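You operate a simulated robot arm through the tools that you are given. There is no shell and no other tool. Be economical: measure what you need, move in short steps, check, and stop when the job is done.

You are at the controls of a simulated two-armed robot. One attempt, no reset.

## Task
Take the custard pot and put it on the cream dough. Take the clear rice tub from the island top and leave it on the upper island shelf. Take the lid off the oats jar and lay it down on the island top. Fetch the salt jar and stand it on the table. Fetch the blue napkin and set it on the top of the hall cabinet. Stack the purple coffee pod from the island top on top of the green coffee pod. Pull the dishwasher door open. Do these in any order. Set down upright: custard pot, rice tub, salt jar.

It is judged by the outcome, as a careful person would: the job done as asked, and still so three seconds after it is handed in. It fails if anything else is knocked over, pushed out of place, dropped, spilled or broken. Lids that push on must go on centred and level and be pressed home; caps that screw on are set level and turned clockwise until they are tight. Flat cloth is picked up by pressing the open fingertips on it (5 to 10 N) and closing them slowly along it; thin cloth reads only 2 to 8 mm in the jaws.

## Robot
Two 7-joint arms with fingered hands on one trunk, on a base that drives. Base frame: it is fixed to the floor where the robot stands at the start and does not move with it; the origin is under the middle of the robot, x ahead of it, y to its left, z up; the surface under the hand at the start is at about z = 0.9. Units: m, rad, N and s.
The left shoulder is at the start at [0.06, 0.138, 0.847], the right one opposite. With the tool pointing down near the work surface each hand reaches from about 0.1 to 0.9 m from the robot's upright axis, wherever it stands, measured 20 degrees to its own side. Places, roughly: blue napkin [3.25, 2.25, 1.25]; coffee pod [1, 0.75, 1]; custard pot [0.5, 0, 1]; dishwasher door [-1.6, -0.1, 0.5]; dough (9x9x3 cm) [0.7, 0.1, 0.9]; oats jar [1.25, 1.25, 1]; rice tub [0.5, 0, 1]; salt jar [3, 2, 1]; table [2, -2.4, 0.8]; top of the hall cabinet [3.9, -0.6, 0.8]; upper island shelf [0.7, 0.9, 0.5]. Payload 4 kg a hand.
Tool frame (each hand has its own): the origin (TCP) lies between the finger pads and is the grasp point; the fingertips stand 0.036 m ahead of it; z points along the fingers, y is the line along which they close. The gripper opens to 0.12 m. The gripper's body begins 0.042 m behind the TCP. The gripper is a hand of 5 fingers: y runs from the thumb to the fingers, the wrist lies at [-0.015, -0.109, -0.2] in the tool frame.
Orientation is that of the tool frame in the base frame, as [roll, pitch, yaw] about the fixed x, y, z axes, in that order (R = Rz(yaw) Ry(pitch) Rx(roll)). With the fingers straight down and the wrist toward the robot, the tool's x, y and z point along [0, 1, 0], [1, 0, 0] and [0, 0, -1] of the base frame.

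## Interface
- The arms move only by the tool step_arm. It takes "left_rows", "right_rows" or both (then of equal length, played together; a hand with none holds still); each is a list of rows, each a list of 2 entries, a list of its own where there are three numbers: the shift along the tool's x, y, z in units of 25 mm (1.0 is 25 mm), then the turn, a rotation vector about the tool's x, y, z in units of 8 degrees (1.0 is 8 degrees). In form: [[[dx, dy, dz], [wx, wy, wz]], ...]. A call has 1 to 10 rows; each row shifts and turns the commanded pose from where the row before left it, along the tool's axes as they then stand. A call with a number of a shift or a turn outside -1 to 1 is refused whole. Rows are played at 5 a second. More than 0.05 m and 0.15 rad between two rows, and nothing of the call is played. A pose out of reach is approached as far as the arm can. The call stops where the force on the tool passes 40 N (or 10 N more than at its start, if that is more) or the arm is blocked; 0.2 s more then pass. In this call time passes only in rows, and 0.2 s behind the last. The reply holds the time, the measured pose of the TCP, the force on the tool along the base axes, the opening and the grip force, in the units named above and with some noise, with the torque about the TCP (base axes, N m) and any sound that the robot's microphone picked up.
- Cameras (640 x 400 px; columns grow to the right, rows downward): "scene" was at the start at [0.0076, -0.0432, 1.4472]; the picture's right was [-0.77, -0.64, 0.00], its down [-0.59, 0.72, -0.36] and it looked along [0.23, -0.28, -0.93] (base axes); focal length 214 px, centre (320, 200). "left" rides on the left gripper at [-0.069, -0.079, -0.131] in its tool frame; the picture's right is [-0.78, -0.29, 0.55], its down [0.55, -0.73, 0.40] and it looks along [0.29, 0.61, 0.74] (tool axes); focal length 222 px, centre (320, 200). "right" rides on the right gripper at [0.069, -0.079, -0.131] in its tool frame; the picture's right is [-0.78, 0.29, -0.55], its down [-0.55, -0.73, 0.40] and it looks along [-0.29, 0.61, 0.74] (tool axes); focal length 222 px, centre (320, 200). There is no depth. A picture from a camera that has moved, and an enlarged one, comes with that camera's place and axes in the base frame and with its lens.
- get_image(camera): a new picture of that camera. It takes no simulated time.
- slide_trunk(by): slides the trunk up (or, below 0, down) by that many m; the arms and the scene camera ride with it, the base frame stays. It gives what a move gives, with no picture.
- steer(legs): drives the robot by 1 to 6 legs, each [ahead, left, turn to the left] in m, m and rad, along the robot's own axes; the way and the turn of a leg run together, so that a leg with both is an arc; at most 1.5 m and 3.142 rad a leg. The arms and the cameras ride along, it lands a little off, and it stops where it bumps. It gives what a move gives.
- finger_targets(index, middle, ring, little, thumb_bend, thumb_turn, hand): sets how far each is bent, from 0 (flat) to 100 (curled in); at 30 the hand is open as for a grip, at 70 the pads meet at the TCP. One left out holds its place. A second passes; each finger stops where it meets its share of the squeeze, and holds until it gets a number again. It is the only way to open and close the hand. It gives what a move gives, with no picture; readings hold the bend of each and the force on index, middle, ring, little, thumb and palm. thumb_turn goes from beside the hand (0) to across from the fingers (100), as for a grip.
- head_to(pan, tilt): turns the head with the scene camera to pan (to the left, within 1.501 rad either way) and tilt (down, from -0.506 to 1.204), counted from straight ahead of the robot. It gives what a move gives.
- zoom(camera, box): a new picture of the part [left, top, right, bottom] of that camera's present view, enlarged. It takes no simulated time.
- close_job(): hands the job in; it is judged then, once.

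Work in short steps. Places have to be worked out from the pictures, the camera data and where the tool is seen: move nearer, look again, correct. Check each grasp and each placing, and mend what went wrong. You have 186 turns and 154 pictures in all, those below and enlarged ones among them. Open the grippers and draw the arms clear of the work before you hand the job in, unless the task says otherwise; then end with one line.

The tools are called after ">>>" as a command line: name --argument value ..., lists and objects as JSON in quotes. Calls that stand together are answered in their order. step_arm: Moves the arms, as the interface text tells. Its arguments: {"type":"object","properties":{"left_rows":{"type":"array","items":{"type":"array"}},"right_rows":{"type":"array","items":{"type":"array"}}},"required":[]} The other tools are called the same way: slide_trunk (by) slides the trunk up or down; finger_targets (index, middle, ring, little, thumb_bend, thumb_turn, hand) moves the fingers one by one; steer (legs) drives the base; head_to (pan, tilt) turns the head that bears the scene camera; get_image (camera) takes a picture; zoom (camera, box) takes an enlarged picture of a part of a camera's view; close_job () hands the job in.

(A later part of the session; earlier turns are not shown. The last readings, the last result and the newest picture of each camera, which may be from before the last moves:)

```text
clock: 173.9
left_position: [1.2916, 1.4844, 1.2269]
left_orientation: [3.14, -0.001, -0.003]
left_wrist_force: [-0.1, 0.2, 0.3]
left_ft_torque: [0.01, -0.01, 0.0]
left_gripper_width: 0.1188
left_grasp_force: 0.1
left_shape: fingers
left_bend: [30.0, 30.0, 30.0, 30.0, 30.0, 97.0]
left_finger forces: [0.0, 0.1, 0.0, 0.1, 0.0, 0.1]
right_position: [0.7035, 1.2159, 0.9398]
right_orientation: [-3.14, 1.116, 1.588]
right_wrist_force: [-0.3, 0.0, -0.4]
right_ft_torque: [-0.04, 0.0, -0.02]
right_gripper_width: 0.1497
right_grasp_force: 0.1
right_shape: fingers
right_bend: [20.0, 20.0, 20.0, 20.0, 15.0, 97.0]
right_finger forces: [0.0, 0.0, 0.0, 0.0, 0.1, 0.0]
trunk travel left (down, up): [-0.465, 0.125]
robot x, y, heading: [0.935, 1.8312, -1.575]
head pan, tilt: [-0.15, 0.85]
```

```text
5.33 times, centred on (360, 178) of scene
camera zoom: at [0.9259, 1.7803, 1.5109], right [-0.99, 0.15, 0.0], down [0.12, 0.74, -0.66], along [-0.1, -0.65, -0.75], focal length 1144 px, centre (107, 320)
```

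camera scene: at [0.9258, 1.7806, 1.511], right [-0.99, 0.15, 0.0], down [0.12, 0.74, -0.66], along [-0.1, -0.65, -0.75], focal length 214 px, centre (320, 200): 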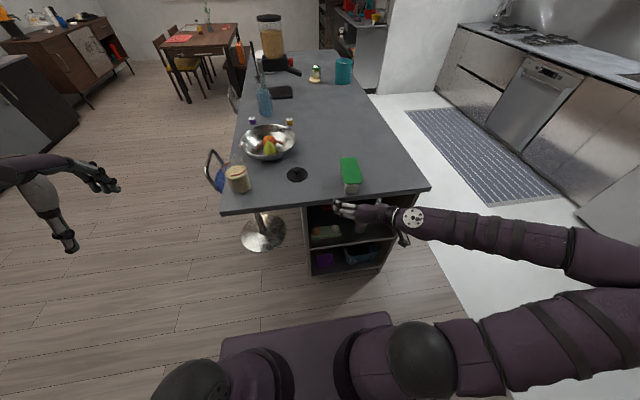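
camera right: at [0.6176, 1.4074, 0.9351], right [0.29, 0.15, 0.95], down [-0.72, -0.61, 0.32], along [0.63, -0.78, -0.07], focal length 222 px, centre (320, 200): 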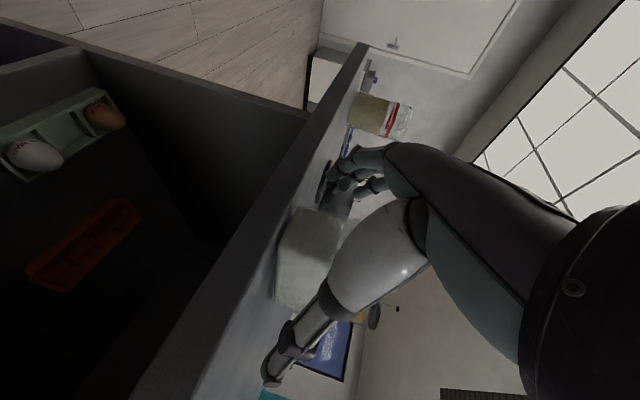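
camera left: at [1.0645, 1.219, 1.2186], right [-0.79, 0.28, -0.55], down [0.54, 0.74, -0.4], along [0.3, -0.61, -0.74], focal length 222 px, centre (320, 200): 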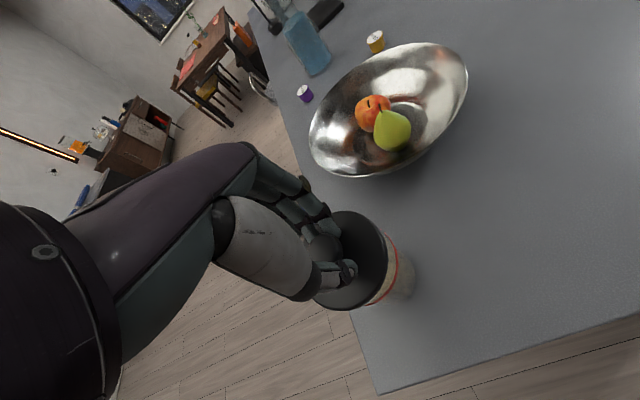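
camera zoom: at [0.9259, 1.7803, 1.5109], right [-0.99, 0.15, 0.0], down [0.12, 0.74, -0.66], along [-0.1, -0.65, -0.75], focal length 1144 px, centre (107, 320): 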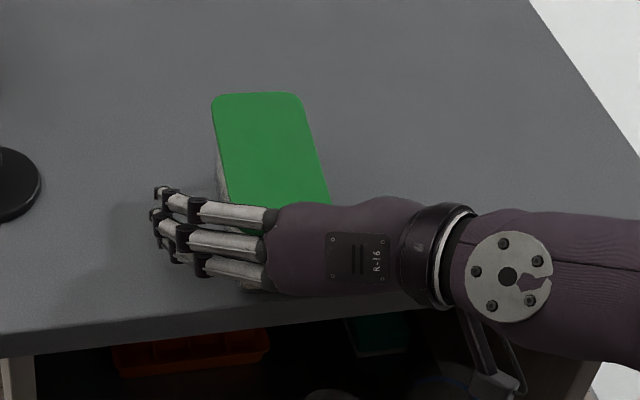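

No contact at all; advance another 1.5 cm for a better-balanced grip.

>>> step_arm --right_rows '[[[-0.13, 0, 0.27], [0, 0, 0]], [[-0.13, 0, 0.27], [0, 0, 0]]]'

>>> finger_targets --hand "right" --index 42 --middle 42 --ring 25 --little 20 --thumb_bend 40

>>> zoom --camera "scene" --box '[300, 140, 420, 215]'

>>> get_image --camera "right"

```text
clock: 174.5
left_position: [1.2926, 1.4848, 1.226]
left_orientation: [3.14, -0.001, -0.005]
left_wrist_force: [-0.1, 0.2, 0.3]
left_ft_torque: [0.01, 0.03, 0.03]
left_gripper_width: 0.1188
left_grasp_force: 0.0
left_shape: fingers
left_bend: [30.0, 30.0, 30.0, 30.0, 30.0, 97.0]
left_finger forces: [0.0, 0.1, 0.0, 0.0, 0.1, 0.0]
right_position: [0.7013, 1.2011, 0.9413]
right_orientation: [-3.139, 1.119, 1.59]
right_wrist_force: [0.3, 0.9, -0.4]
right_ft_torque: [-0.04, 0.01, 0.04]
right_gripper_width: 0.15
right_grasp_force: 0.4
right_shape: fingers
right_bend: [20.0, 20.0, 20.0, 20.0, 15.0, 97.0]
right_finger forces: [0.1, 1.2, 0.0, 0.1, 0.0, 0.1]
trunk travel left (down, up): [-0.465, 0.125]
robot x, y, heading: [0.937, 1.8284, -1.58]
head pan, tilt: [-0.15, 0.85]
```

```text
clock: 175.5
left_position: [1.2928, 1.4845, 1.2272]
left_orientation: [3.138, 0.002, -0.004]
left_wrist_force: [0.2, -0.6, -0.3]
left_ft_torque: [-0.01, 0.04, 0.0]
left_gripper_width: 0.119
left_grasp_force: 0.1
left_shape: fingers
left_bend: [30.0, 30.0, 30.0, 30.0, 30.0, 97.0]
left_finger forces: [0.0, 0.1, 0.0, 0.1, 0.1, 0.0]
right_position: [0.7016, 1.2016, 0.9418]
right_orientation: [-3.141, 1.116, 1.589]
right_wrist_force: [0.7, 1.4, 0.5]
right_ft_torque: [0.01, -0.01, -0.03]
right_gripper_width: 0.0878
right_grasp_force: 1.3
right_shape: fingers
right_bend: [42.0, 42.0, 25.0, 20.0, 40.0, 97.0]
right_finger forces: [0.0, 1.5, 0.0, 0.0, 0.0, 0.1]
trunk travel left (down, up): [-0.465, 0.125]
robot x, y, heading: [0.9378, 1.8319, -1.577]
head pan, tilt: [-0.15, 0.85]
```

```text
5.33 times, centred on (360, 178) of scene
camera zoom: at [0.926, 1.7808, 1.5109], right [-0.99, 0.15, 0.0], down [0.12, 0.74, -0.66], along [-0.1, -0.65, -0.75], focal length 1144 px, centre (107, 320)
```

zoom: 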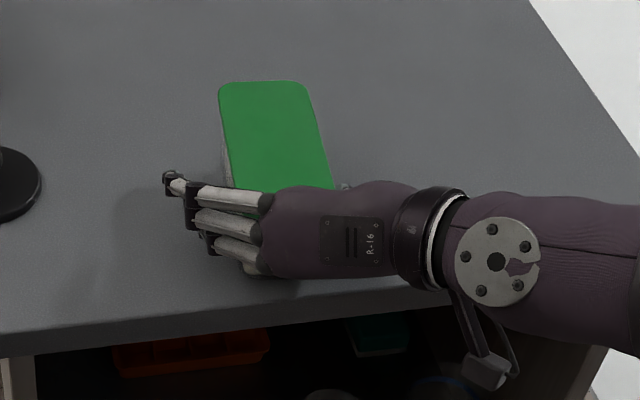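

```text
64 pictures are left
camera right: at [0.6186, 1.3486, 0.9352], right [0.29, 0.15, 0.95], down [-0.72, -0.61, 0.32], along [0.63, -0.78, -0.06], focal length 222 px, centre (320, 200)
```

right: 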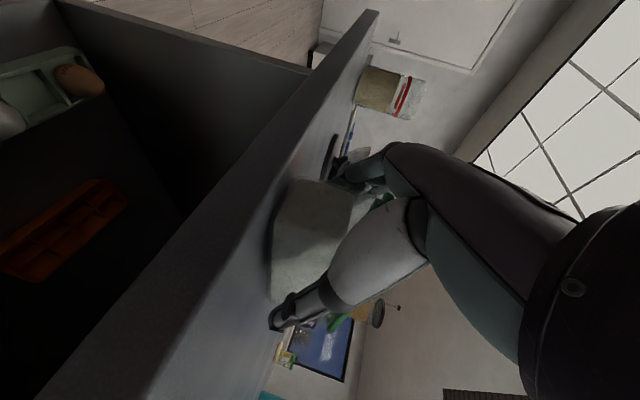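

Tub between fingers; close firmly.

>>> finger_targets --hand "right" --index 64 --middle 64 --ring 64 --little 20 --thumb_bend 64

>>> step_arm --right_rows '[[[-0.3, 0, -0.15], [0, 0, 0]], [[-0.5, 0, -0.25], [0, 0, 0]]]'

>>> get_image --camera "right"

```text
clock: 176.5
left_position: [1.2912, 1.485, 1.227]
left_orientation: [3.14, -0.002, -0.003]
left_wrist_force: [0.0, 0.5, 0.2]
left_ft_torque: [-0.01, 0.04, -0.02]
left_gripper_width: 0.1187
left_grasp_force: 0.1
left_shape: fingers
left_bend: [30.0, 30.0, 30.0, 30.0, 30.0, 97.0]
left_finger forces: [0.0, 0.1, 0.0, 0.1, 0.1, 0.0]
right_position: [0.7027, 1.201, 0.9412]
right_orientation: [-3.141, 1.117, 1.591]
right_wrist_force: [3.5, -2.0, 3.8]
right_ft_torque: [-0.2, 0.13, 0.17]
right_gripper_width: 0.0536
right_grasp_force: 19.8
right_shape: fingers
right_bend: [58.0, 58.0, 58.0, 20.0, 55.0, 96.0]
right_finger forces: [7.2, 7.0, 7.3, 0.0, 18.7, 0.0]
trunk travel left (down, up): [-0.465, 0.125]
robot x, y, heading: [0.9349, 1.8269, -1.576]
head pan, tilt: [-0.15, 0.85]
```

```text
clock: 177.1
left_position: [1.2914, 1.4839, 1.2263]
left_orientation: [3.139, 0.0, -0.004]
left_wrist_force: [0.0, -0.5, 0.3]
left_ft_torque: [-0.01, 0.01, 0.02]
left_gripper_width: 0.119
left_grasp_force: 0.0
left_shape: fingers
left_bend: [30.0, 30.0, 30.0, 30.0, 30.0, 97.0]
left_finger forces: [0.0, 0.1, 0.0, 0.0, 0.0, 0.0]
right_position: [0.7036, 1.2028, 0.9605]
right_orientation: [-3.141, 1.113, 1.589]
right_wrist_force: [-0.1, -0.2, -4.9]
right_ft_torque: [0.15, -0.04, 0.0]
right_gripper_width: 0.0534
right_grasp_force: 20.0
right_shape: fingers
right_bend: [57.0, 59.0, 60.0, 20.0, 55.0, 94.0]
right_finger forces: [8.6, 5.8, 4.9, 0.1, 19.9, 0.0]
trunk travel left (down, up): [-0.465, 0.125]
robot x, y, heading: [0.9367, 1.827, -1.58]
head pan, tilt: [-0.15, 0.85]
```

```text
63 pictures are left
camera right: at [0.6192, 1.3505, 0.9559], right [0.29, 0.15, 0.95], down [-0.72, -0.61, 0.32], along [0.63, -0.78, -0.07], focal length 222 px, centre (320, 200)
```

right: 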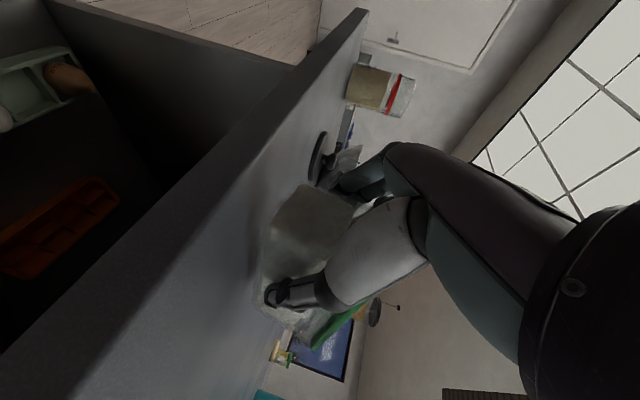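

Fully lifted (4.9 N, 20 N grip). Raise slightly, retract 20 cm, and lower the trunk 0.36 to bring it in front of the shelf.

>>> step_arm --right_rows '[[[-0.9, 0, -0.44], [0, 0, 0]], [[0.438, 0.3, -0.899], [0, 0, 0]], [[0.438, 0.3, -0.899], [0, 0, 0]], [[0.438, 0.3, -0.899], [0, 0, 0]], [[0.438, 0.3, -0.899], [0, 0, 0]], [[0.438, 0.3, -0.899], [0, 0, 0]], [[0.438, 0.3, -0.899], [0, 0, 0]], [[0.438, 0.3, -0.899], [0, 0, 0]], [[0.438, 0.3, -0.899], [0, 0, 0]]]'

>>> slide_trunk --by -0.36

>>> get_image --camera "scene"

```text
clock: 179.1
left_position: [1.2924, 1.4854, 1.2272]
left_orientation: [3.14, 0.001, -0.003]
left_wrist_force: [-1.3, 0.1, 0.5]
left_ft_torque: [0.01, -0.01, 0.02]
left_gripper_width: 0.119
left_grasp_force: 0.1
left_shape: fingers
left_bend: [30.0, 30.0, 30.0, 30.0, 30.0, 97.0]
left_finger forces: [0.0, 0.1, 0.0, 0.0, 0.0, 0.0]
right_position: [0.752, 1.3889, 0.9948]
right_orientation: [3.137, 1.116, 1.586]
right_wrist_force: [0.2, 0.3, -4.8]
right_ft_torque: [0.17, -0.06, -0.01]
right_gripper_width: 0.0535
right_grasp_force: 18.9
right_shape: fingers
right_bend: [57.0, 59.0, 60.0, 20.0, 56.0, 94.0]
right_finger forces: [8.1, 5.6, 4.6, 0.0, 19.1, 0.0]
right hand out of reach, approached as far as the arm can: row 9
trunk travel left (down, up): [-0.465, 0.125]
robot x, y, heading: [0.9387, 1.8273, -1.573]
head pan, tilt: [-0.15, 0.85]
```

```text
clock: 182.6
left_position: [1.2918, 1.485, 0.8665]
left_orientation: [3.141, 0.0, -0.003]
left_wrist_force: [-0.2, 0.5, 0.5]
left_ft_torque: [0.0, 0.01, -0.01]
left_gripper_width: 0.1188
left_grasp_force: 0.0
left_shape: fingers
left_bend: [30.0, 30.0, 30.0, 30.0, 30.0, 97.0]
left_finger forces: [0.0, 0.1, 0.1, 0.0, 0.0, 0.1]
right_position: [0.751, 1.3893, 0.6333]
right_orientation: [-3.141, 1.115, 1.59]
right_wrist_force: [0.2, -0.4, -4.3]
right_ft_torque: [0.16, -0.04, 0.0]
right_gripper_width: 0.0535
right_grasp_force: 19.3
right_shape: fingers
right_bend: [57.0, 59.0, 60.0, 20.0, 56.0, 94.0]
right_finger forces: [8.1, 5.6, 4.5, 0.1, 19.1, 0.0]
trunk travel left (down, up): [-0.105, 0.485]
robot x, y, heading: [0.9349, 1.8274, -1.581]
head pan, tilt: [-0.15, 0.85]
```

```text
62 pictures are left
camera scene: at [0.9258, 1.7805, 1.151], right [-0.99, 0.15, 0.0], down [0.12, 0.74, -0.66], along [-0.1, -0.65, -0.75], focal length 214 px, centre (320, 200)
```

scene: 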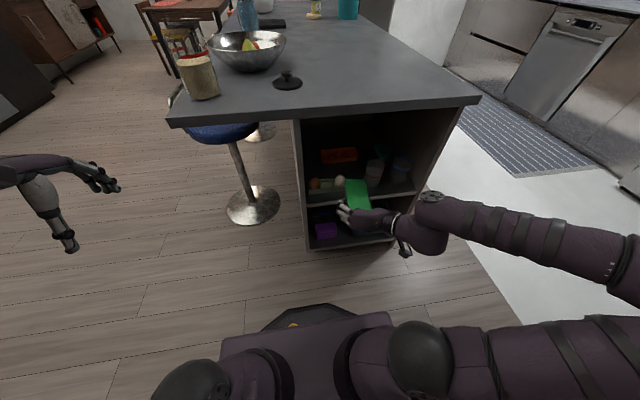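

Extend the arm while the base stays back, to straighten the forearm before it enters: TCP to y≈1.14, x≈0.785.

>>> step_arm --right_rows '[[[-0.438, 0.136, 0.899], [0, 0, 0]], [[-0.438, 0.136, 0.899], [0, 0, 0]], [[-0.438, 0.136, 0.899], [0, 0, 0]], [[-0.438, 0.136, 0.899], [0, 0, 0]], [[-0.438, 0.136, 0.899], [0, 0, 0]], [[-0.438, 0.136, 0.899], [0, 0, 0]], [[-0.438, 0.136, 0.899], [0, 0, 0]], [[-0.438, 0.136, 0.899], [0, 0, 0]], [[-0.438, 0.136, 0.899], [0, 0, 0]], [[-0.438, 0.136, 0.899], [0, 0, 0]]]'

>>> get_image --camera "scene"

```text
clock: 184.8
left_position: [1.2911, 1.4836, 0.8664]
left_orientation: [3.141, 0.001, -0.003]
left_wrist_force: [0.5, -1.5, -0.2]
left_ft_torque: [-0.01, -0.01, -0.01]
left_gripper_width: 0.1192
left_grasp_force: 0.1
left_shape: fingers
left_bend: [30.0, 30.0, 30.0, 30.0, 30.0, 97.0]
left_finger forces: [0.0, 0.0, 0.0, 0.0, 0.0, 0.0]
right_position: [0.7871, 1.1567, 0.6337]
right_orientation: [3.14, 1.115, 1.59]
right_wrist_force: [-0.5, -0.2, -4.9]
right_ft_torque: [0.16, -0.06, 0.03]
right_gripper_width: 0.0535
right_grasp_force: 18.2
right_shape: fingers
right_bend: [57.0, 59.0, 60.0, 20.0, 56.0, 94.0]
right_finger forces: [7.9, 5.4, 4.5, 0.1, 18.6, 0.0]
right hand out of reach, approached as far as the arm can: row 10
trunk travel left (down, up): [-0.105, 0.485]
robot x, y, heading: [0.9353, 1.8284, -1.573]
head pan, tilt: [-0.15, 0.85]
```

```text
61 pictures are left
camera scene: at [0.9259, 1.7803, 1.1509], right [-0.99, 0.15, 0.0], down [0.12, 0.74, -0.66], along [-0.1, -0.65, -0.75], focal length 214 px, centre (320, 200)
```

scene: 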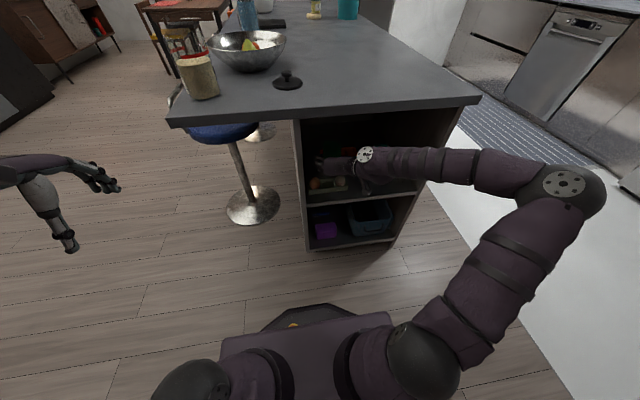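

The forearm can't go deeper in this posture. Better spot: the gap between egg tray and glass (≈8 cm at body level, tub body 6 cm), with the tub's near end at the shelf front, so the hand stays outside. Retract, shift to x≈0.67 and look.

>>> step_arm --right_rows '[[[0.438, 0, -0.899], [0, 0, 0]], [[0.438, 0, -0.899], [0, 0, 0]], [[0.438, 0, -0.899], [0, 0, 0]], [[0.438, 0, -0.899], [0, 0, 0]], [[0.438, 0, -0.899], [0, 0, 0]], [[0.438, 0, -0.899], [0, 0, 0]], [[0, -1, 0], [0, 0, 0]], [[0, -1, 0], [0, 0, 0]], [[0, -1, 0], [0, 0, 0]], [[0, -1, 0], [0, 0, 0]]]'

>>> step_arm --right_rows '[[[0, -0.7, 0], [0, 0, 0]]]'

>>> zoom --camera "scene" --box '[280, 120, 440, 260]'

>>> get_image --camera "right"

```text
clock: 187.0
left_position: [1.2913, 1.484, 0.8675]
left_orientation: [3.141, -0.001, -0.003]
left_wrist_force: [-0.3, -0.2, 0.7]
left_ft_torque: [0.02, -0.02, 0.01]
left_gripper_width: 0.1188
left_grasp_force: 0.0
left_shape: fingers
left_bend: [30.0, 30.0, 30.0, 30.0, 30.0, 97.0]
left_finger forces: [0.0, 0.1, 0.0, 0.0, 0.0, 0.0]
right_position: [0.6842, 1.306, 0.6354]
right_orientation: [3.141, 1.117, 1.59]
right_wrist_force: [0.1, 0.2, -5.3]
right_ft_torque: [0.13, -0.01, 0.0]
right_gripper_width: 0.0533
right_grasp_force: 18.0
right_shape: fingers
right_bend: [57.0, 59.0, 60.0, 20.0, 56.0, 94.0]
right_finger forces: [7.8, 5.6, 4.5, 0.1, 18.7, 0.0]
trunk travel left (down, up): [-0.105, 0.485]
robot x, y, heading: [0.9349, 1.829, -1.575]
head pan, tilt: [-0.15, 0.85]
```

```text
clock: 187.4
left_position: [1.292, 1.4843, 0.866]
left_orientation: [3.138, -0.001, -0.005]
left_wrist_force: [0.1, 0.0, -0.3]
left_ft_torque: [-0.01, 0.01, -0.03]
left_gripper_width: 0.1188
left_grasp_force: 0.1
left_shape: fingers
left_bend: [30.0, 30.0, 30.0, 30.0, 30.0, 97.0]
left_finger forces: [0.1, 0.1, 0.0, 0.0, 0.0, 0.0]
right_position: [0.6674, 1.3046, 0.6349]
right_orientation: [-3.141, 1.115, 1.592]
right_wrist_force: [0.3, 0.1, -5.5]
right_ft_torque: [0.2, -0.05, -0.05]
right_gripper_width: 0.0531
right_grasp_force: 17.9
right_shape: fingers
right_bend: [57.0, 59.0, 60.0, 20.0, 56.0, 94.0]
right_finger forces: [7.9, 5.6, 4.5, 0.0, 18.8, 0.1]
trunk travel left (down, up): [-0.105, 0.485]
robot x, y, heading: [0.9371, 1.8276, -1.581]
head pan, tilt: [-0.15, 0.85]
```

```text
2.86 times, centred on (360, 190) of scene
camera zoom: at [0.9259, 1.7804, 1.1509], right [-0.99, 0.15, 0.0], down [0.12, 0.74, -0.66], along [-0.1, -0.65, -0.75], focal length 613 px, centre (206, 229)
```

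zoom: 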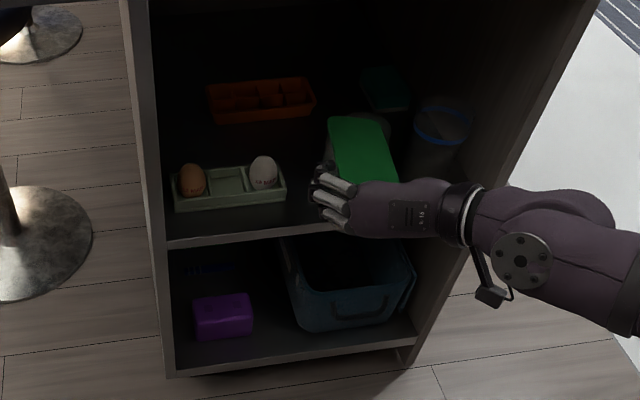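

```text
59 pictures are left
camera right: at [0.584, 1.4525, 0.6299], right [0.29, 0.15, 0.95], down [-0.72, -0.61, 0.32], along [0.63, -0.78, -0.07], focal length 222 px, centre (320, 200)
```

right: 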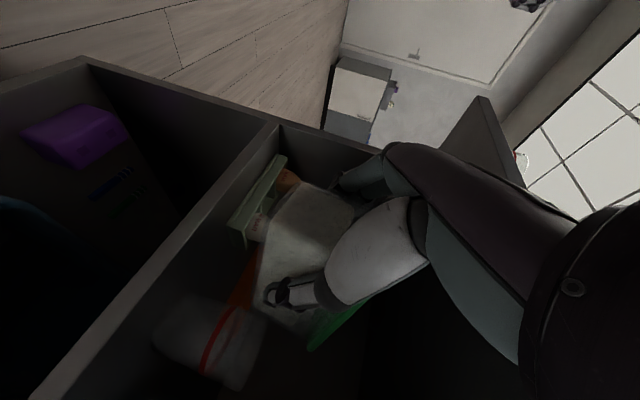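

Tub is yawed ~6° and centred at x≈.65. Correct yaw by +0.1 rad, shift +1 cm, and move in to TCP y≈1.195 at this height.

>>> step_arm --right_rows '[[[0, 0.4, 0], [-0.644, 0, -0.314]], [[-0.438, 0, 0.899], [0, 0, 0]], [[-0.438, 0, 0.899], [0, 0, 0]], [[-0.438, 0, 0.899], [0, 0, 0]], [[-0.438, 0, 0.899], [0, 0, 0]], [[-0.17, 0, 0.36], [0, 0, 0]]]'

>>> zoom --camera "scene" --box '[280, 120, 440, 260]'

```text
clock: 188.8
left_position: [1.2922, 1.4842, 0.8664]
left_orientation: [3.14, 0.0, -0.004]
left_wrist_force: [-0.6, -0.7, -0.1]
left_ft_torque: [0.0, 0.01, -0.02]
left_gripper_width: 0.1188
left_grasp_force: 0.1
left_shape: fingers
left_bend: [30.0, 30.0, 30.0, 30.0, 30.0, 97.0]
left_finger forces: [0.0, 0.0, 0.0, 0.0, 0.0, 0.0]
right_position: [0.6919, 1.1953, 0.6321]
right_orientation: [3.141, 1.115, 1.689]
right_wrist_force: [0.3, -0.2, -4.2]
right_ft_torque: [0.15, 0.01, -0.01]
right_gripper_width: 0.0532
right_grasp_force: 18.0
right_shape: fingers
right_bend: [57.0, 59.0, 60.0, 20.0, 56.0, 94.0]
right_finger forces: [7.9, 5.7, 4.3, 0.0, 18.6, 0.0]
trunk travel left (down, up): [-0.105, 0.485]
robot x, y, heading: [0.9391, 1.8283, -1.582]
head pan, tilt: [-0.15, 0.85]
```

```text
2.86 times, centred on (360, 190) of scene
camera zoom: at [0.9258, 1.7804, 1.1509], right [-0.99, 0.15, 0.0], down [0.12, 0.74, -0.66], along [-0.1, -0.65, -0.75], focal length 613 px, centre (206, 229)
```

zoom: 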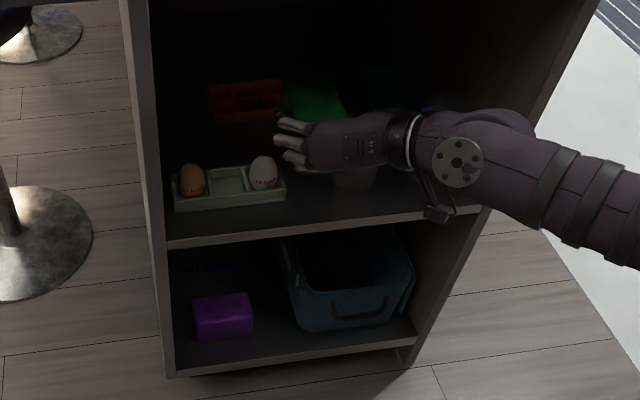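

Shift −13 mm in x and yaw another +0.08, then lower 6 cm and check.

>>> step_arm --right_rows '[[[0, -0.52, 0], [-0.515, 0, -0.25]], [[0.45, 0, 0.22], [0, 0, 0]], [[0.9, 0, 0.44], [0, 0, 0]]]'

>>> zoom --camera "scene" --box '[310, 120, 410, 190]'

>>> get_image --camera "right"

```text
clock: 189.6
left_position: [1.2925, 1.485, 0.8671]
left_orientation: [3.141, 0.0, -0.004]
left_wrist_force: [-0.3, 0.1, -0.4]
left_ft_torque: [0.0, -0.02, 0.0]
left_gripper_width: 0.1188
left_grasp_force: 0.2
left_shape: fingers
left_bend: [30.0, 30.0, 30.0, 30.0, 30.0, 97.0]
left_finger forces: [0.0, 0.0, 0.1, 0.0, 0.0, 0.0]
right_position: [0.6786, 1.1937, 0.5957]
right_orientation: [3.139, 1.116, 1.768]
right_wrist_force: [-0.1, 0.1, -4.8]
right_ft_torque: [0.18, 0.02, -0.01]
right_gripper_width: 0.0533
right_grasp_force: 18.4
right_shape: fingers
right_bend: [57.0, 59.0, 60.0, 20.0, 56.0, 94.0]
right_finger forces: [7.9, 5.4, 4.3, 0.0, 18.4, 0.1]
trunk travel left (down, up): [-0.105, 0.485]
robot x, y, heading: [0.9354, 1.8269, -1.578]
head pan, tilt: [-0.15, 0.85]
```

```text
5.71 times, centred on (360, 155) of scene
camera zoom: at [0.9258, 1.7804, 1.1509], right [-0.99, 0.15, 0.0], down [0.12, 0.74, -0.66], along [-0.1, -0.65, -0.75], focal length 1226 px, centre (91, 457)
```

zoom: 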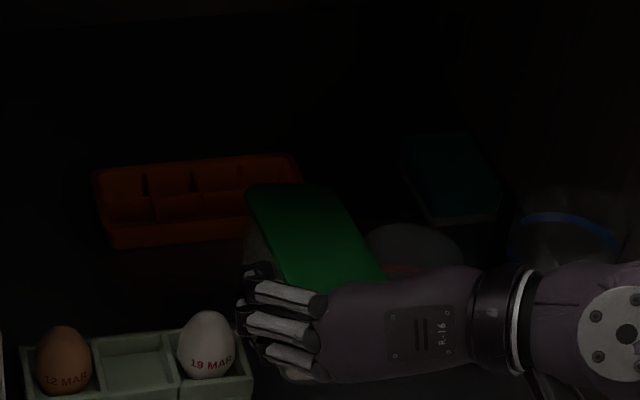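

```text
56 pictures are left
camera right: at [0.569, 1.3242, 0.5907], right [0.26, 0.2, 0.95], down [-0.6, -0.73, 0.32], along [0.76, -0.65, -0.07], focal length 222 px, centre (320, 200)
```

right: 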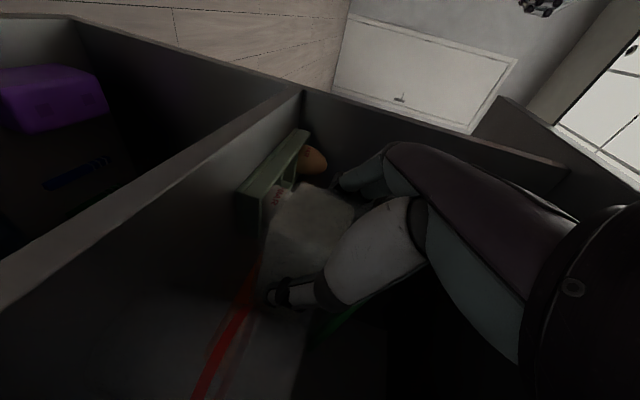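

Clear of glass by ~7 mm and fingertips in front of the egg tray. Pull out 8 mm for more finger clearance and lower further in small steps, watching force.

>>> step_arm --right_rows '[[[0.14, 0, -0.3], [0, 0, 0]], [[0.6, 0, 0.29], [0, 0, 0]], [[0.4, 0, 0.2], [0, 0, 0]], [[0.3, 0, 0.15], [0, 0, 0]]]'

>>> zoom --camera "scene" --box '[310, 120, 410, 190]'

```text
clock: 190.6
left_position: [1.2918, 1.4847, 0.8664]
left_orientation: [3.139, 0.0, -0.004]
left_wrist_force: [-0.2, -0.6, 0.9]
left_ft_torque: [0.0, -0.01, 0.04]
left_gripper_width: 0.1188
left_grasp_force: 0.0
left_shape: fingers
left_bend: [30.0, 30.0, 30.0, 30.0, 30.0, 97.0]
left_finger forces: [0.0, 0.0, 0.0, 0.0, 0.0, 0.1]
right_position: [0.6766, 1.2001, 0.5593]
right_orientation: [3.14, 1.117, 1.768]
right_wrist_force: [0.0, 0.1, -4.5]
right_ft_torque: [0.17, -0.02, -0.03]
right_gripper_width: 0.0532
right_grasp_force: 18.8
right_shape: fingers
right_bend: [57.0, 59.0, 60.0, 20.0, 56.0, 94.0]
right_finger forces: [8.0, 5.4, 4.3, 0.0, 18.4, 0.1]
trunk travel left (down, up): [-0.105, 0.485]
robot x, y, heading: [0.9349, 1.8273, -1.582]
head pan, tilt: [-0.15, 0.85]
```

```text
5.71 times, centred on (360, 155) of scene
camera zoom: at [0.9257, 1.7804, 1.1509], right [-0.99, 0.15, 0.0], down [0.12, 0.74, -0.66], along [-0.1, -0.65, -0.75], focal length 1226 px, centre (91, 457)
```

zoom: 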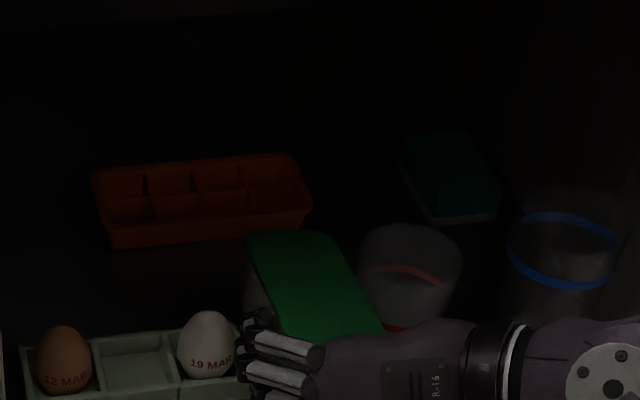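

Still clear; pull out another 8 mm to keep the index off the egg tray, then continue lowering to contact.

>>> step_arm --right_rows '[[[0.14, -0.1, -0.3], [0, 0, 0]], [[0.3, 0, 0.15], [0, 0, 0]], [[0.25, 0, 0.12], [0, 0, 0]], [[0.15, 0, 0.07], [0, 0, 0]]]'

>>> zoom --camera "scene" --box '[310, 120, 410, 200]'

```text
clock: 191.6
left_position: [1.292, 1.4843, 0.8674]
left_orientation: [3.141, -0.001, -0.004]
left_wrist_force: [0.1, 0.1, -0.2]
left_ft_torque: [0.02, 0.02, 0.02]
left_gripper_width: 0.1189
left_grasp_force: 0.1
left_shape: fingers
left_bend: [30.0, 30.0, 30.0, 30.0, 30.0, 97.0]
left_finger forces: [0.0, 0.0, 0.0, 0.0, 0.0, 0.1]
right_position: [0.6728, 1.2087, 0.543]
right_orientation: [-3.138, 1.119, 1.773]
right_wrist_force: [1.0, 2.3, 3.3]
right_ft_torque: [-0.33, 0.19, -0.01]
right_gripper_width: 0.0532
right_grasp_force: 19.4
right_shape: fingers
right_bend: [58.0, 59.0, 59.0, 20.0, 55.0, 96.0]
right_finger forces: [6.5, 6.7, 6.8, 0.1, 19.4, 0.0]
trunk travel left (down, up): [-0.105, 0.485]
robot x, y, heading: [0.9348, 1.8282, -1.579]
head pan, tilt: [-0.15, 0.85]
```

```text
5.00 times, centred on (360, 160) of scene
camera zoom: at [0.9261, 1.7811, 1.1511], right [-0.99, 0.15, 0.0], down [0.12, 0.74, -0.66], along [-0.1, -0.65, -0.75], focal length 1072 px, centre (120, 400)
```

zoom: 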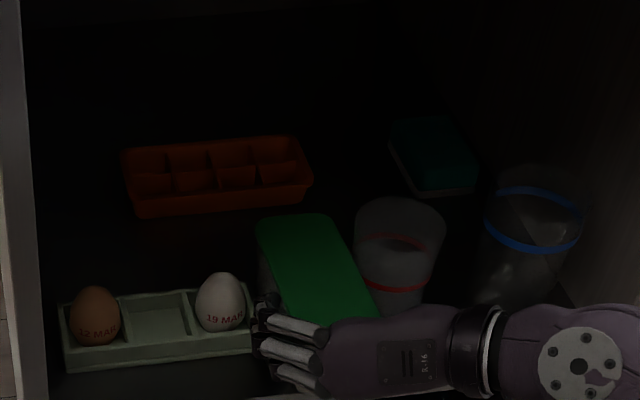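

Far end touched the shelf. Lower ~8 mm more and then loosen slightly so it settles.

>>> step_arm --right_rows '[[[0.15, 0, 0.07], [0, 0, 0]], [[0.15, 0, 0.07], [0, 0, 0]]]'

>>> finger_targets --hand "right" --index 56 --middle 56 --ring 54 --little 20 --thumb_bend 50

>>> zoom --camera "scene" --box '[310, 120, 410, 200]'

```text
clock: 192.2
left_position: [1.2922, 1.4862, 0.8675]
left_orientation: [3.137, -0.001, -0.004]
left_wrist_force: [-0.4, -0.7, -0.9]
left_ft_torque: [0.0, 0.0, -0.01]
left_gripper_width: 0.1192
left_grasp_force: 0.0
left_shape: fingers
left_bend: [30.0, 30.0, 30.0, 30.0, 30.0, 97.0]
left_finger forces: [0.1, 0.0, 0.0, 0.1, 0.0, 0.0]
right_position: [0.6733, 1.2096, 0.5373]
right_orientation: [3.141, 1.122, 1.77]
right_wrist_force: [2.7, 4.4, 22.6]
right_ft_torque: [-0.6, 0.12, -0.27]
right_gripper_width: 0.0533
right_grasp_force: 18.4
right_shape: fingers
right_bend: [58.0, 59.0, 58.0, 20.0, 55.0, 98.0]
right_finger forces: [7.0, 6.2, 6.5, 0.0, 17.8, 0.2]
trunk travel left (down, up): [-0.105, 0.485]
robot x, y, heading: [0.9315, 1.8257, -1.571]
head pan, tilt: [-0.15, 0.85]
```

```text
clock: 193.2
left_position: [1.2917, 1.4847, 0.8664]
left_orientation: [3.14, 0.001, -0.003]
left_wrist_force: [0.6, 1.0, 0.2]
left_ft_torque: [-0.04, 0.02, -0.02]
left_gripper_width: 0.1189
left_grasp_force: 0.1
left_shape: fingers
left_bend: [30.0, 30.0, 30.0, 30.0, 30.0, 97.0]
left_finger forces: [0.1, 0.1, 0.1, 0.0, 0.1, 0.1]
right_position: [0.6709, 1.2086, 0.5332]
right_orientation: [-3.139, 1.121, 1.772]
right_wrist_force: [-4.2, -2.5, 14.0]
right_ft_torque: [-0.45, -0.41, -0.15]
right_gripper_width: 0.0565
right_grasp_force: 10.0
right_shape: fingers
right_bend: [55.0, 56.0, 54.0, 20.0, 48.0, 98.0]
right_finger forces: [0.6, 13.7, 0.0, 0.0, 4.6, 0.0]
trunk travel left (down, up): [-0.105, 0.485]
robot x, y, heading: [0.9374, 1.8251, -1.581]
head pan, tilt: [-0.15, 0.85]
```

```text
5.00 times, centred on (360, 160) of scene
camera zoom: at [0.926, 1.7813, 1.151], right [-0.99, 0.15, 0.0], down [0.12, 0.74, -0.66], along [-0.1, -0.65, -0.75], focal length 1072 px, centre (120, 400)
```

zoom: 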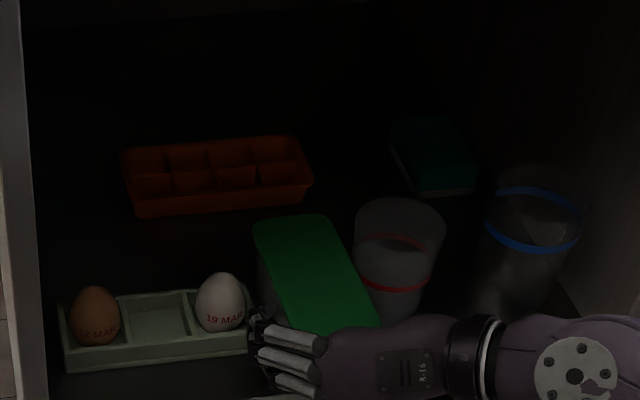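

Relieve: raise 2 mm and open a little more.

>>> step_arm --right_rows '[[[-0.1, 0, -0.05], [0, 0, 0]]]'

>>> finger_targets --hand "right" --index 51 --middle 50 --ring 47 --little 20 --thumb_bend 43

```text
clock: 193.6
left_position: [1.2929, 1.4846, 0.866]
left_orientation: [3.141, 0.001, -0.003]
left_wrist_force: [-0.5, 0.4, 0.0]
left_ft_torque: [-0.01, -0.02, 0.03]
left_gripper_width: 0.119
left_grasp_force: 0.1
left_shape: fingers
left_bend: [30.0, 30.0, 30.0, 30.0, 30.0, 97.0]
left_finger forces: [0.0, 0.0, 0.0, 0.0, 0.0, 0.0]
right_position: [0.672, 1.2092, 0.5331]
right_orientation: [3.137, 1.115, 1.765]
right_wrist_force: [-2.5, -4.5, 7.8]
right_ft_torque: [-0.27, -0.27, -0.16]
right_gripper_width: 0.0566
right_grasp_force: 7.5
right_shape: fingers
right_bend: [55.0, 56.0, 54.0, 20.0, 48.0, 97.0]
right_finger forces: [0.6, 9.6, 0.0, 0.1, 4.1, 0.0]
trunk travel left (down, up): [-0.105, 0.485]
robot x, y, heading: [0.9346, 1.828, -1.572]
head pan, tilt: [-0.15, 0.85]
```

```text
clock: 194.6
left_position: [1.2925, 1.4832, 0.8674]
left_orientation: [3.139, -0.001, -0.003]
left_wrist_force: [0.3, 0.8, -1.1]
left_ft_torque: [0.0, 0.0, 0.02]
left_gripper_width: 0.1188
left_grasp_force: 0.0
left_shape: fingers
left_bend: [30.0, 30.0, 30.0, 30.0, 30.0, 97.0]
left_finger forces: [0.0, 0.0, 0.0, 0.1, 0.0, 0.1]
right_position: [0.6722, 1.2098, 0.5346]
right_orientation: [-3.14, 1.115, 1.77]
right_wrist_force: [-3.9, 0.4, 3.7]
right_ft_torque: [-0.14, -0.18, -0.06]
right_gripper_width: 0.0688
right_grasp_force: 2.9
right_shape: fingers
right_bend: [51.0, 53.0, 47.0, 20.0, 43.0, 97.0]
right_finger forces: [0.5, 5.3, 0.0, 0.1, 1.1, 0.0]
trunk travel left (down, up): [-0.105, 0.485]
robot x, y, heading: [0.9382, 1.8266, -1.576]
head pan, tilt: [-0.15, 0.85]
```

The middle finger seems to press outward on the egg tray. Bend it back in, open the thumb instead, and then slide the hand straight out.

>>> finger_targets --hand "right" --index 54 --middle 55 --ring 50 --thumb_bend 37

>>> zoom --camera "scene" --box '[310, 120, 410, 200]'

```text
clock: 195.6
left_position: [1.2912, 1.485, 0.867]
left_orientation: [3.14, 0.0, -0.003]
left_wrist_force: [0.5, 0.7, 0.3]
left_ft_torque: [0.01, 0.0, -0.02]
left_gripper_width: 0.1187
left_grasp_force: 0.1
left_shape: fingers
left_bend: [30.0, 30.0, 30.0, 30.0, 30.0, 97.0]
left_finger forces: [0.0, 0.0, 0.1, 0.1, 0.0, 0.0]
right_position: [0.6713, 1.2098, 0.5349]
right_orientation: [3.14, 1.116, 1.77]
right_wrist_force: [0.6, 0.7, 3.9]
right_ft_torque: [-0.09, -0.15, 0.04]
right_gripper_width: 0.0729
right_grasp_force: 2.2
right_shape: fingers
right_bend: [54.0, 55.0, 50.0, 20.0, 37.0, 97.0]
right_finger forces: [0.0, 3.0, 0.0, 0.0, 0.2, 0.0]
trunk travel left (down, up): [-0.105, 0.485]
robot x, y, heading: [0.936, 1.8283, -1.578]
head pan, tilt: [-0.15, 0.85]
```

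```text
5.00 times, centred on (360, 160) of scene
camera zoom: at [0.926, 1.7809, 1.1509], right [-0.99, 0.15, 0.0], down [0.12, 0.74, -0.66], along [-0.1, -0.65, -0.75], focal length 1072 px, centre (120, 400)
```

zoom: 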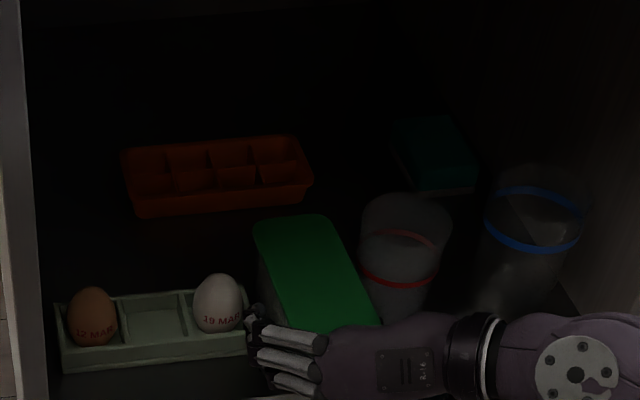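

Glass and tray moved only a few mm. Retract straight out in small steps.

>>> step_arm --right_rows '[[[0.13, 0.05, -0.27], [0, 0, 0]], [[0.22, 0.09, -0.44], [0, 0, 0]], [[0.22, 0.09, -0.44], [0, 0, 0]], [[0.43, 0.18, -0.885], [0, 0, 0]]]'

>>> zoom --camera "scene" --box '[310, 120, 410, 200]'

```text
clock: 196.6
left_position: [1.2915, 1.4831, 0.8665]
left_orientation: [-3.142, 0.0, -0.005]
left_wrist_force: [-0.3, -0.2, 0.1]
left_ft_torque: [0.0, 0.0, -0.01]
left_gripper_width: 0.1188
left_grasp_force: 0.1
left_shape: fingers
left_bend: [30.0, 30.0, 30.0, 30.0, 30.0, 97.0]
left_finger forces: [0.0, 0.1, 0.0, 0.0, 0.0, 0.0]
right_position: [0.6712, 1.2665, 0.5347]
right_orientation: [-3.14, 1.115, 1.771]
right_wrist_force: [1.1, 0.1, -0.6]
right_ft_torque: [0.03, 0.04, 0.01]
right_gripper_width: 0.073
right_grasp_force: 0.0
right_shape: fingers
right_bend: [54.0, 55.0, 50.0, 20.0, 37.0, 97.0]
right_finger forces: [0.0, 0.0, 0.0, 0.0, 0.1, 0.1]
trunk travel left (down, up): [-0.105, 0.485]
robot x, y, heading: [0.9352, 1.8305, -1.576]
head pan, tilt: [-0.15, 0.85]
```

```text
5.00 times, centred on (360, 160) of scene
camera zoom: at [0.9259, 1.7805, 1.1509], right [-0.99, 0.15, 0.0], down [0.12, 0.74, -0.66], along [-0.1, -0.65, -0.75], focal length 1072 px, centre (120, 400)
```

zoom: 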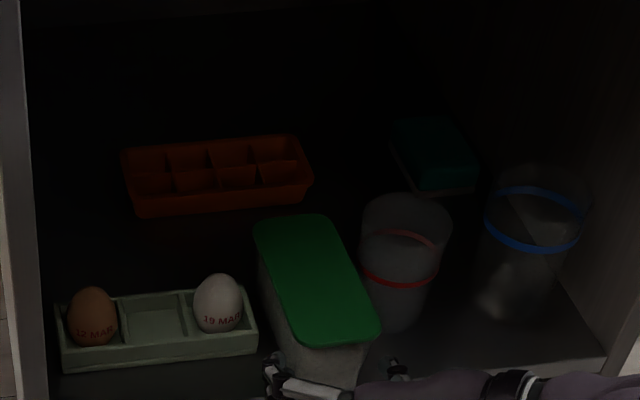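

The rice tub stands upright on the upper shelf. Retract the right hand, raise the trunk, then drive around to the island's back for the pods.

>>> step_arm --right_rows '[[[0.43, 0.18, -0.885], [0, 0, 0]], [[0.43, 0.18, -0.885], [0, 0, 0]], [[0.43, 0.18, -0.885], [0, 0, 0]], [[0.43, 0.18, -0.885], [0, 0, 0]], [[0.43, 0.18, -0.885], [0, 0, 0]]]'

>>> slide_trunk --by 0.36

>>> step_arm --right_rows '[[[-0.9, 0, -0.44], [0, 0.9, 0]], [[-0.9, 0, -0.44], [0, 0.9, 0]], [[-0.7, 0, -0.7], [0, 0.9, 0]], [[-0.6, 0, -0.8], [0, 0.9, 0]], [[-0.5, 0, -0.8], [0, 0.9, 0]], [[-0.4, 0, -0.9], [0, 0.9, 0]], [[0, 0, -0.9], [0, 0.9, 0]]]'

>>> steer --legs '[[0.13, 0.55, 0], [0.5, 0.3, 0], [0.35, 0, 0], [0, 0, -1.571]]'

>>> head_to --pan 0.1 --tilt 0.75

>>> get_image --camera "scene"

```text
clock: 197.8
left_position: [1.2924, 1.4856, 0.8671]
left_orientation: [3.141, 0.0, -0.003]
left_wrist_force: [0.9, 0.5, -0.4]
left_ft_torque: [0.01, -0.03, -0.02]
left_gripper_width: 0.1188
left_grasp_force: 0.0
left_shape: fingers
left_bend: [30.0, 30.0, 30.0, 30.0, 30.0, 97.0]
left_finger forces: [0.0, 0.0, 0.0, 0.1, 0.0, 0.0]
right_position: [0.6701, 1.3934, 0.5334]
right_orientation: [-3.139, 1.119, 1.772]
right_wrist_force: [0.2, -0.7, 1.0]
right_ft_torque: [0.0, -0.02, -0.01]
right_gripper_width: 0.0731
right_grasp_force: 0.2
right_shape: fingers
right_bend: [54.0, 55.0, 50.0, 20.0, 37.0, 97.0]
right_finger forces: [0.1, 0.0, 0.0, 0.0, 0.0, 0.0]
trunk travel left (down, up): [-0.105, 0.485]
robot x, y, heading: [0.936, 1.827, -1.578]
head pan, tilt: [-0.15, 0.85]
```

```text
clock: 201.3
left_position: [1.2924, 1.4845, 1.2276]
left_orientation: [3.14, 0.0, -0.004]
left_wrist_force: [-0.1, 0.4, -0.7]
left_ft_torque: [0.04, 0.01, -0.03]
left_gripper_width: 0.1189
left_grasp_force: 0.0
left_shape: fingers
left_bend: [30.0, 30.0, 30.0, 30.0, 30.0, 97.0]
left_finger forces: [0.0, 0.0, 0.1, 0.0, 0.0, 0.0]
right_position: [0.6706, 1.3925, 0.893]
right_orientation: [3.142, 1.117, 1.771]
right_wrist_force: [0.2, 0.1, -0.4]
right_ft_torque: [-0.01, -0.02, -0.01]
right_gripper_width: 0.0733
right_grasp_force: 0.1
right_shape: fingers
right_bend: [54.0, 55.0, 50.0, 20.0, 37.0, 97.0]
right_finger forces: [0.1, 0.0, 0.0, 0.0, 0.0, 0.1]
trunk travel left (down, up): [-0.465, 0.125]
robot x, y, heading: [0.9347, 1.8301, -1.578]
head pan, tilt: [-0.15, 0.85]
```

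```text
clock: 202.9
left_position: [1.2923, 1.4838, 1.2254]
left_orientation: [3.139, 0.0, -0.002]
left_wrist_force: [0.0, -0.2, 0.3]
left_ft_torque: [0.01, 0.01, 0.01]
left_gripper_width: 0.1188
left_grasp_force: 0.0
left_shape: fingers
left_bend: [30.0, 30.0, 30.0, 30.0, 30.0, 97.0]
left_finger forces: [0.1, 0.1, 0.0, 0.1, 0.1, 0.0]
right_position: [0.6674, 1.4054, 1.0627]
right_orientation: [3.139, 0.233, 1.769]
right_wrist_force: [0.1, 0.6, -0.5]
right_ft_torque: [-0.02, 0.01, 0.01]
right_gripper_width: 0.0731
right_grasp_force: 0.0
right_shape: fingers
right_bend: [54.0, 55.0, 50.0, 20.0, 37.0, 97.0]
right_finger forces: [0.0, 0.0, 0.1, 0.0, 0.0, 0.0]
trunk travel left (down, up): [-0.465, 0.125]
robot x, y, heading: [0.9343, 1.828, -1.575]
head pan, tilt: [-0.15, 0.85]
```

```text
clock: 214.8
left_position: [1.4233, 0.5066, 1.227]
left_orientation: [3.139, -0.001, -1.603]
left_wrist_force: [-0.5, 0.2, 1.2]
left_ft_torque: [0.0, -0.01, 0.03]
left_gripper_width: 0.1188
left_grasp_force: 0.0
left_shape: fingers
left_bend: [30.0, 30.0, 30.0, 30.0, 30.0, 97.0]
left_finger forces: [0.0, 0.0, 0.1, 0.0, 0.1, 0.1]
right_position: [1.3625, 1.1349, 1.0622]
right_orientation: [3.14, 0.238, 0.169]
right_wrist_force: [-0.9, 0.3, -0.5]
right_ft_torque: [-0.01, -0.02, -0.01]
right_gripper_width: 0.0729
right_grasp_force: 0.0
right_shape: fingers
right_bend: [54.0, 55.0, 50.0, 20.0, 37.0, 97.0]
right_finger forces: [0.1, 0.0, 0.0, 0.0, 0.0, 0.1]
trunk travel left (down, up): [-0.465, 0.125]
robot x, y, heading: [1.7769, 0.8508, 3.109]
head pan, tilt: [-0.15, 0.85]
```

```text
clock: 215.5
left_position: [1.4232, 0.5074, 1.2263]
left_orientation: [3.138, -0.001, -1.605]
left_wrist_force: [0.6, 0.7, 0.1]
left_ft_torque: [-0.03, 0.01, -0.02]
left_gripper_width: 0.1189
left_grasp_force: 0.0
left_shape: fingers
left_bend: [30.0, 30.0, 30.0, 30.0, 30.0, 97.0]
left_finger forces: [0.1, 0.0, 0.0, 0.1, 0.1, 0.0]
right_position: [1.3628, 1.1347, 1.0627]
right_orientation: [3.139, 0.238, 0.169]
right_wrist_force: [0.2, -0.5, -0.4]
right_ft_torque: [0.0, 0.01, -0.01]
right_gripper_width: 0.073
right_grasp_force: 0.1
right_shape: fingers
right_bend: [54.0, 55.0, 50.0, 20.0, 37.0, 97.0]
right_finger forces: [0.0, 0.1, 0.0, 0.0, 0.0, 0.0]
trunk travel left (down, up): [-0.465, 0.125]
robot x, y, heading: [1.7799, 0.8545, 3.103]
head pan, tilt: [0.099, 0.75]
```

```text
50 pictures are left
camera scene: at [1.7267, 0.8466, 1.5189], right [-0.06, 1.0, 0.0], down [0.68, 0.04, -0.73], along [-0.73, -0.05, -0.68], focal length 214 px, centre (320, 200)
```

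scene: 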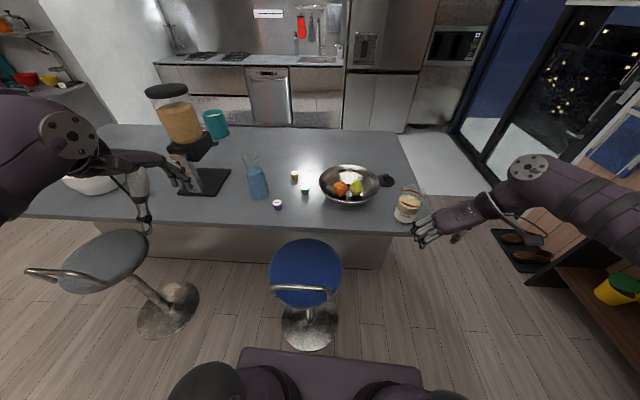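

Clear view of the pods. Zoom for accuracy.

>>> zoom --camera "scene" --box '[240, 150, 360, 220]'

```text
5.33 times, centred on (300, 185) of scene
camera zoom: at [1.7267, 0.8466, 1.5189], right [-0.06, 1.0, 0.0], down [0.68, 0.04, -0.73], along [-0.73, -0.05, -0.68], focal length 1144 px, centre (427, 280)
```

zoom: 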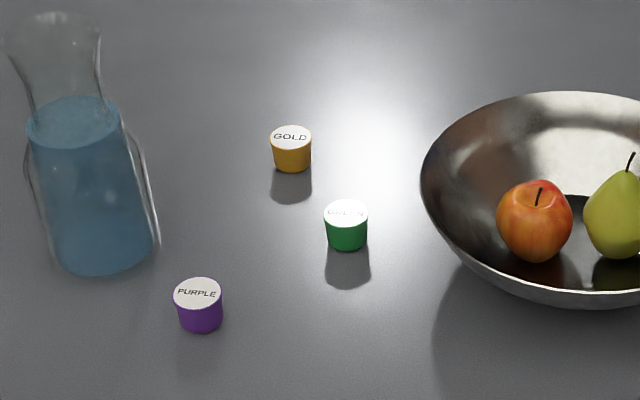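

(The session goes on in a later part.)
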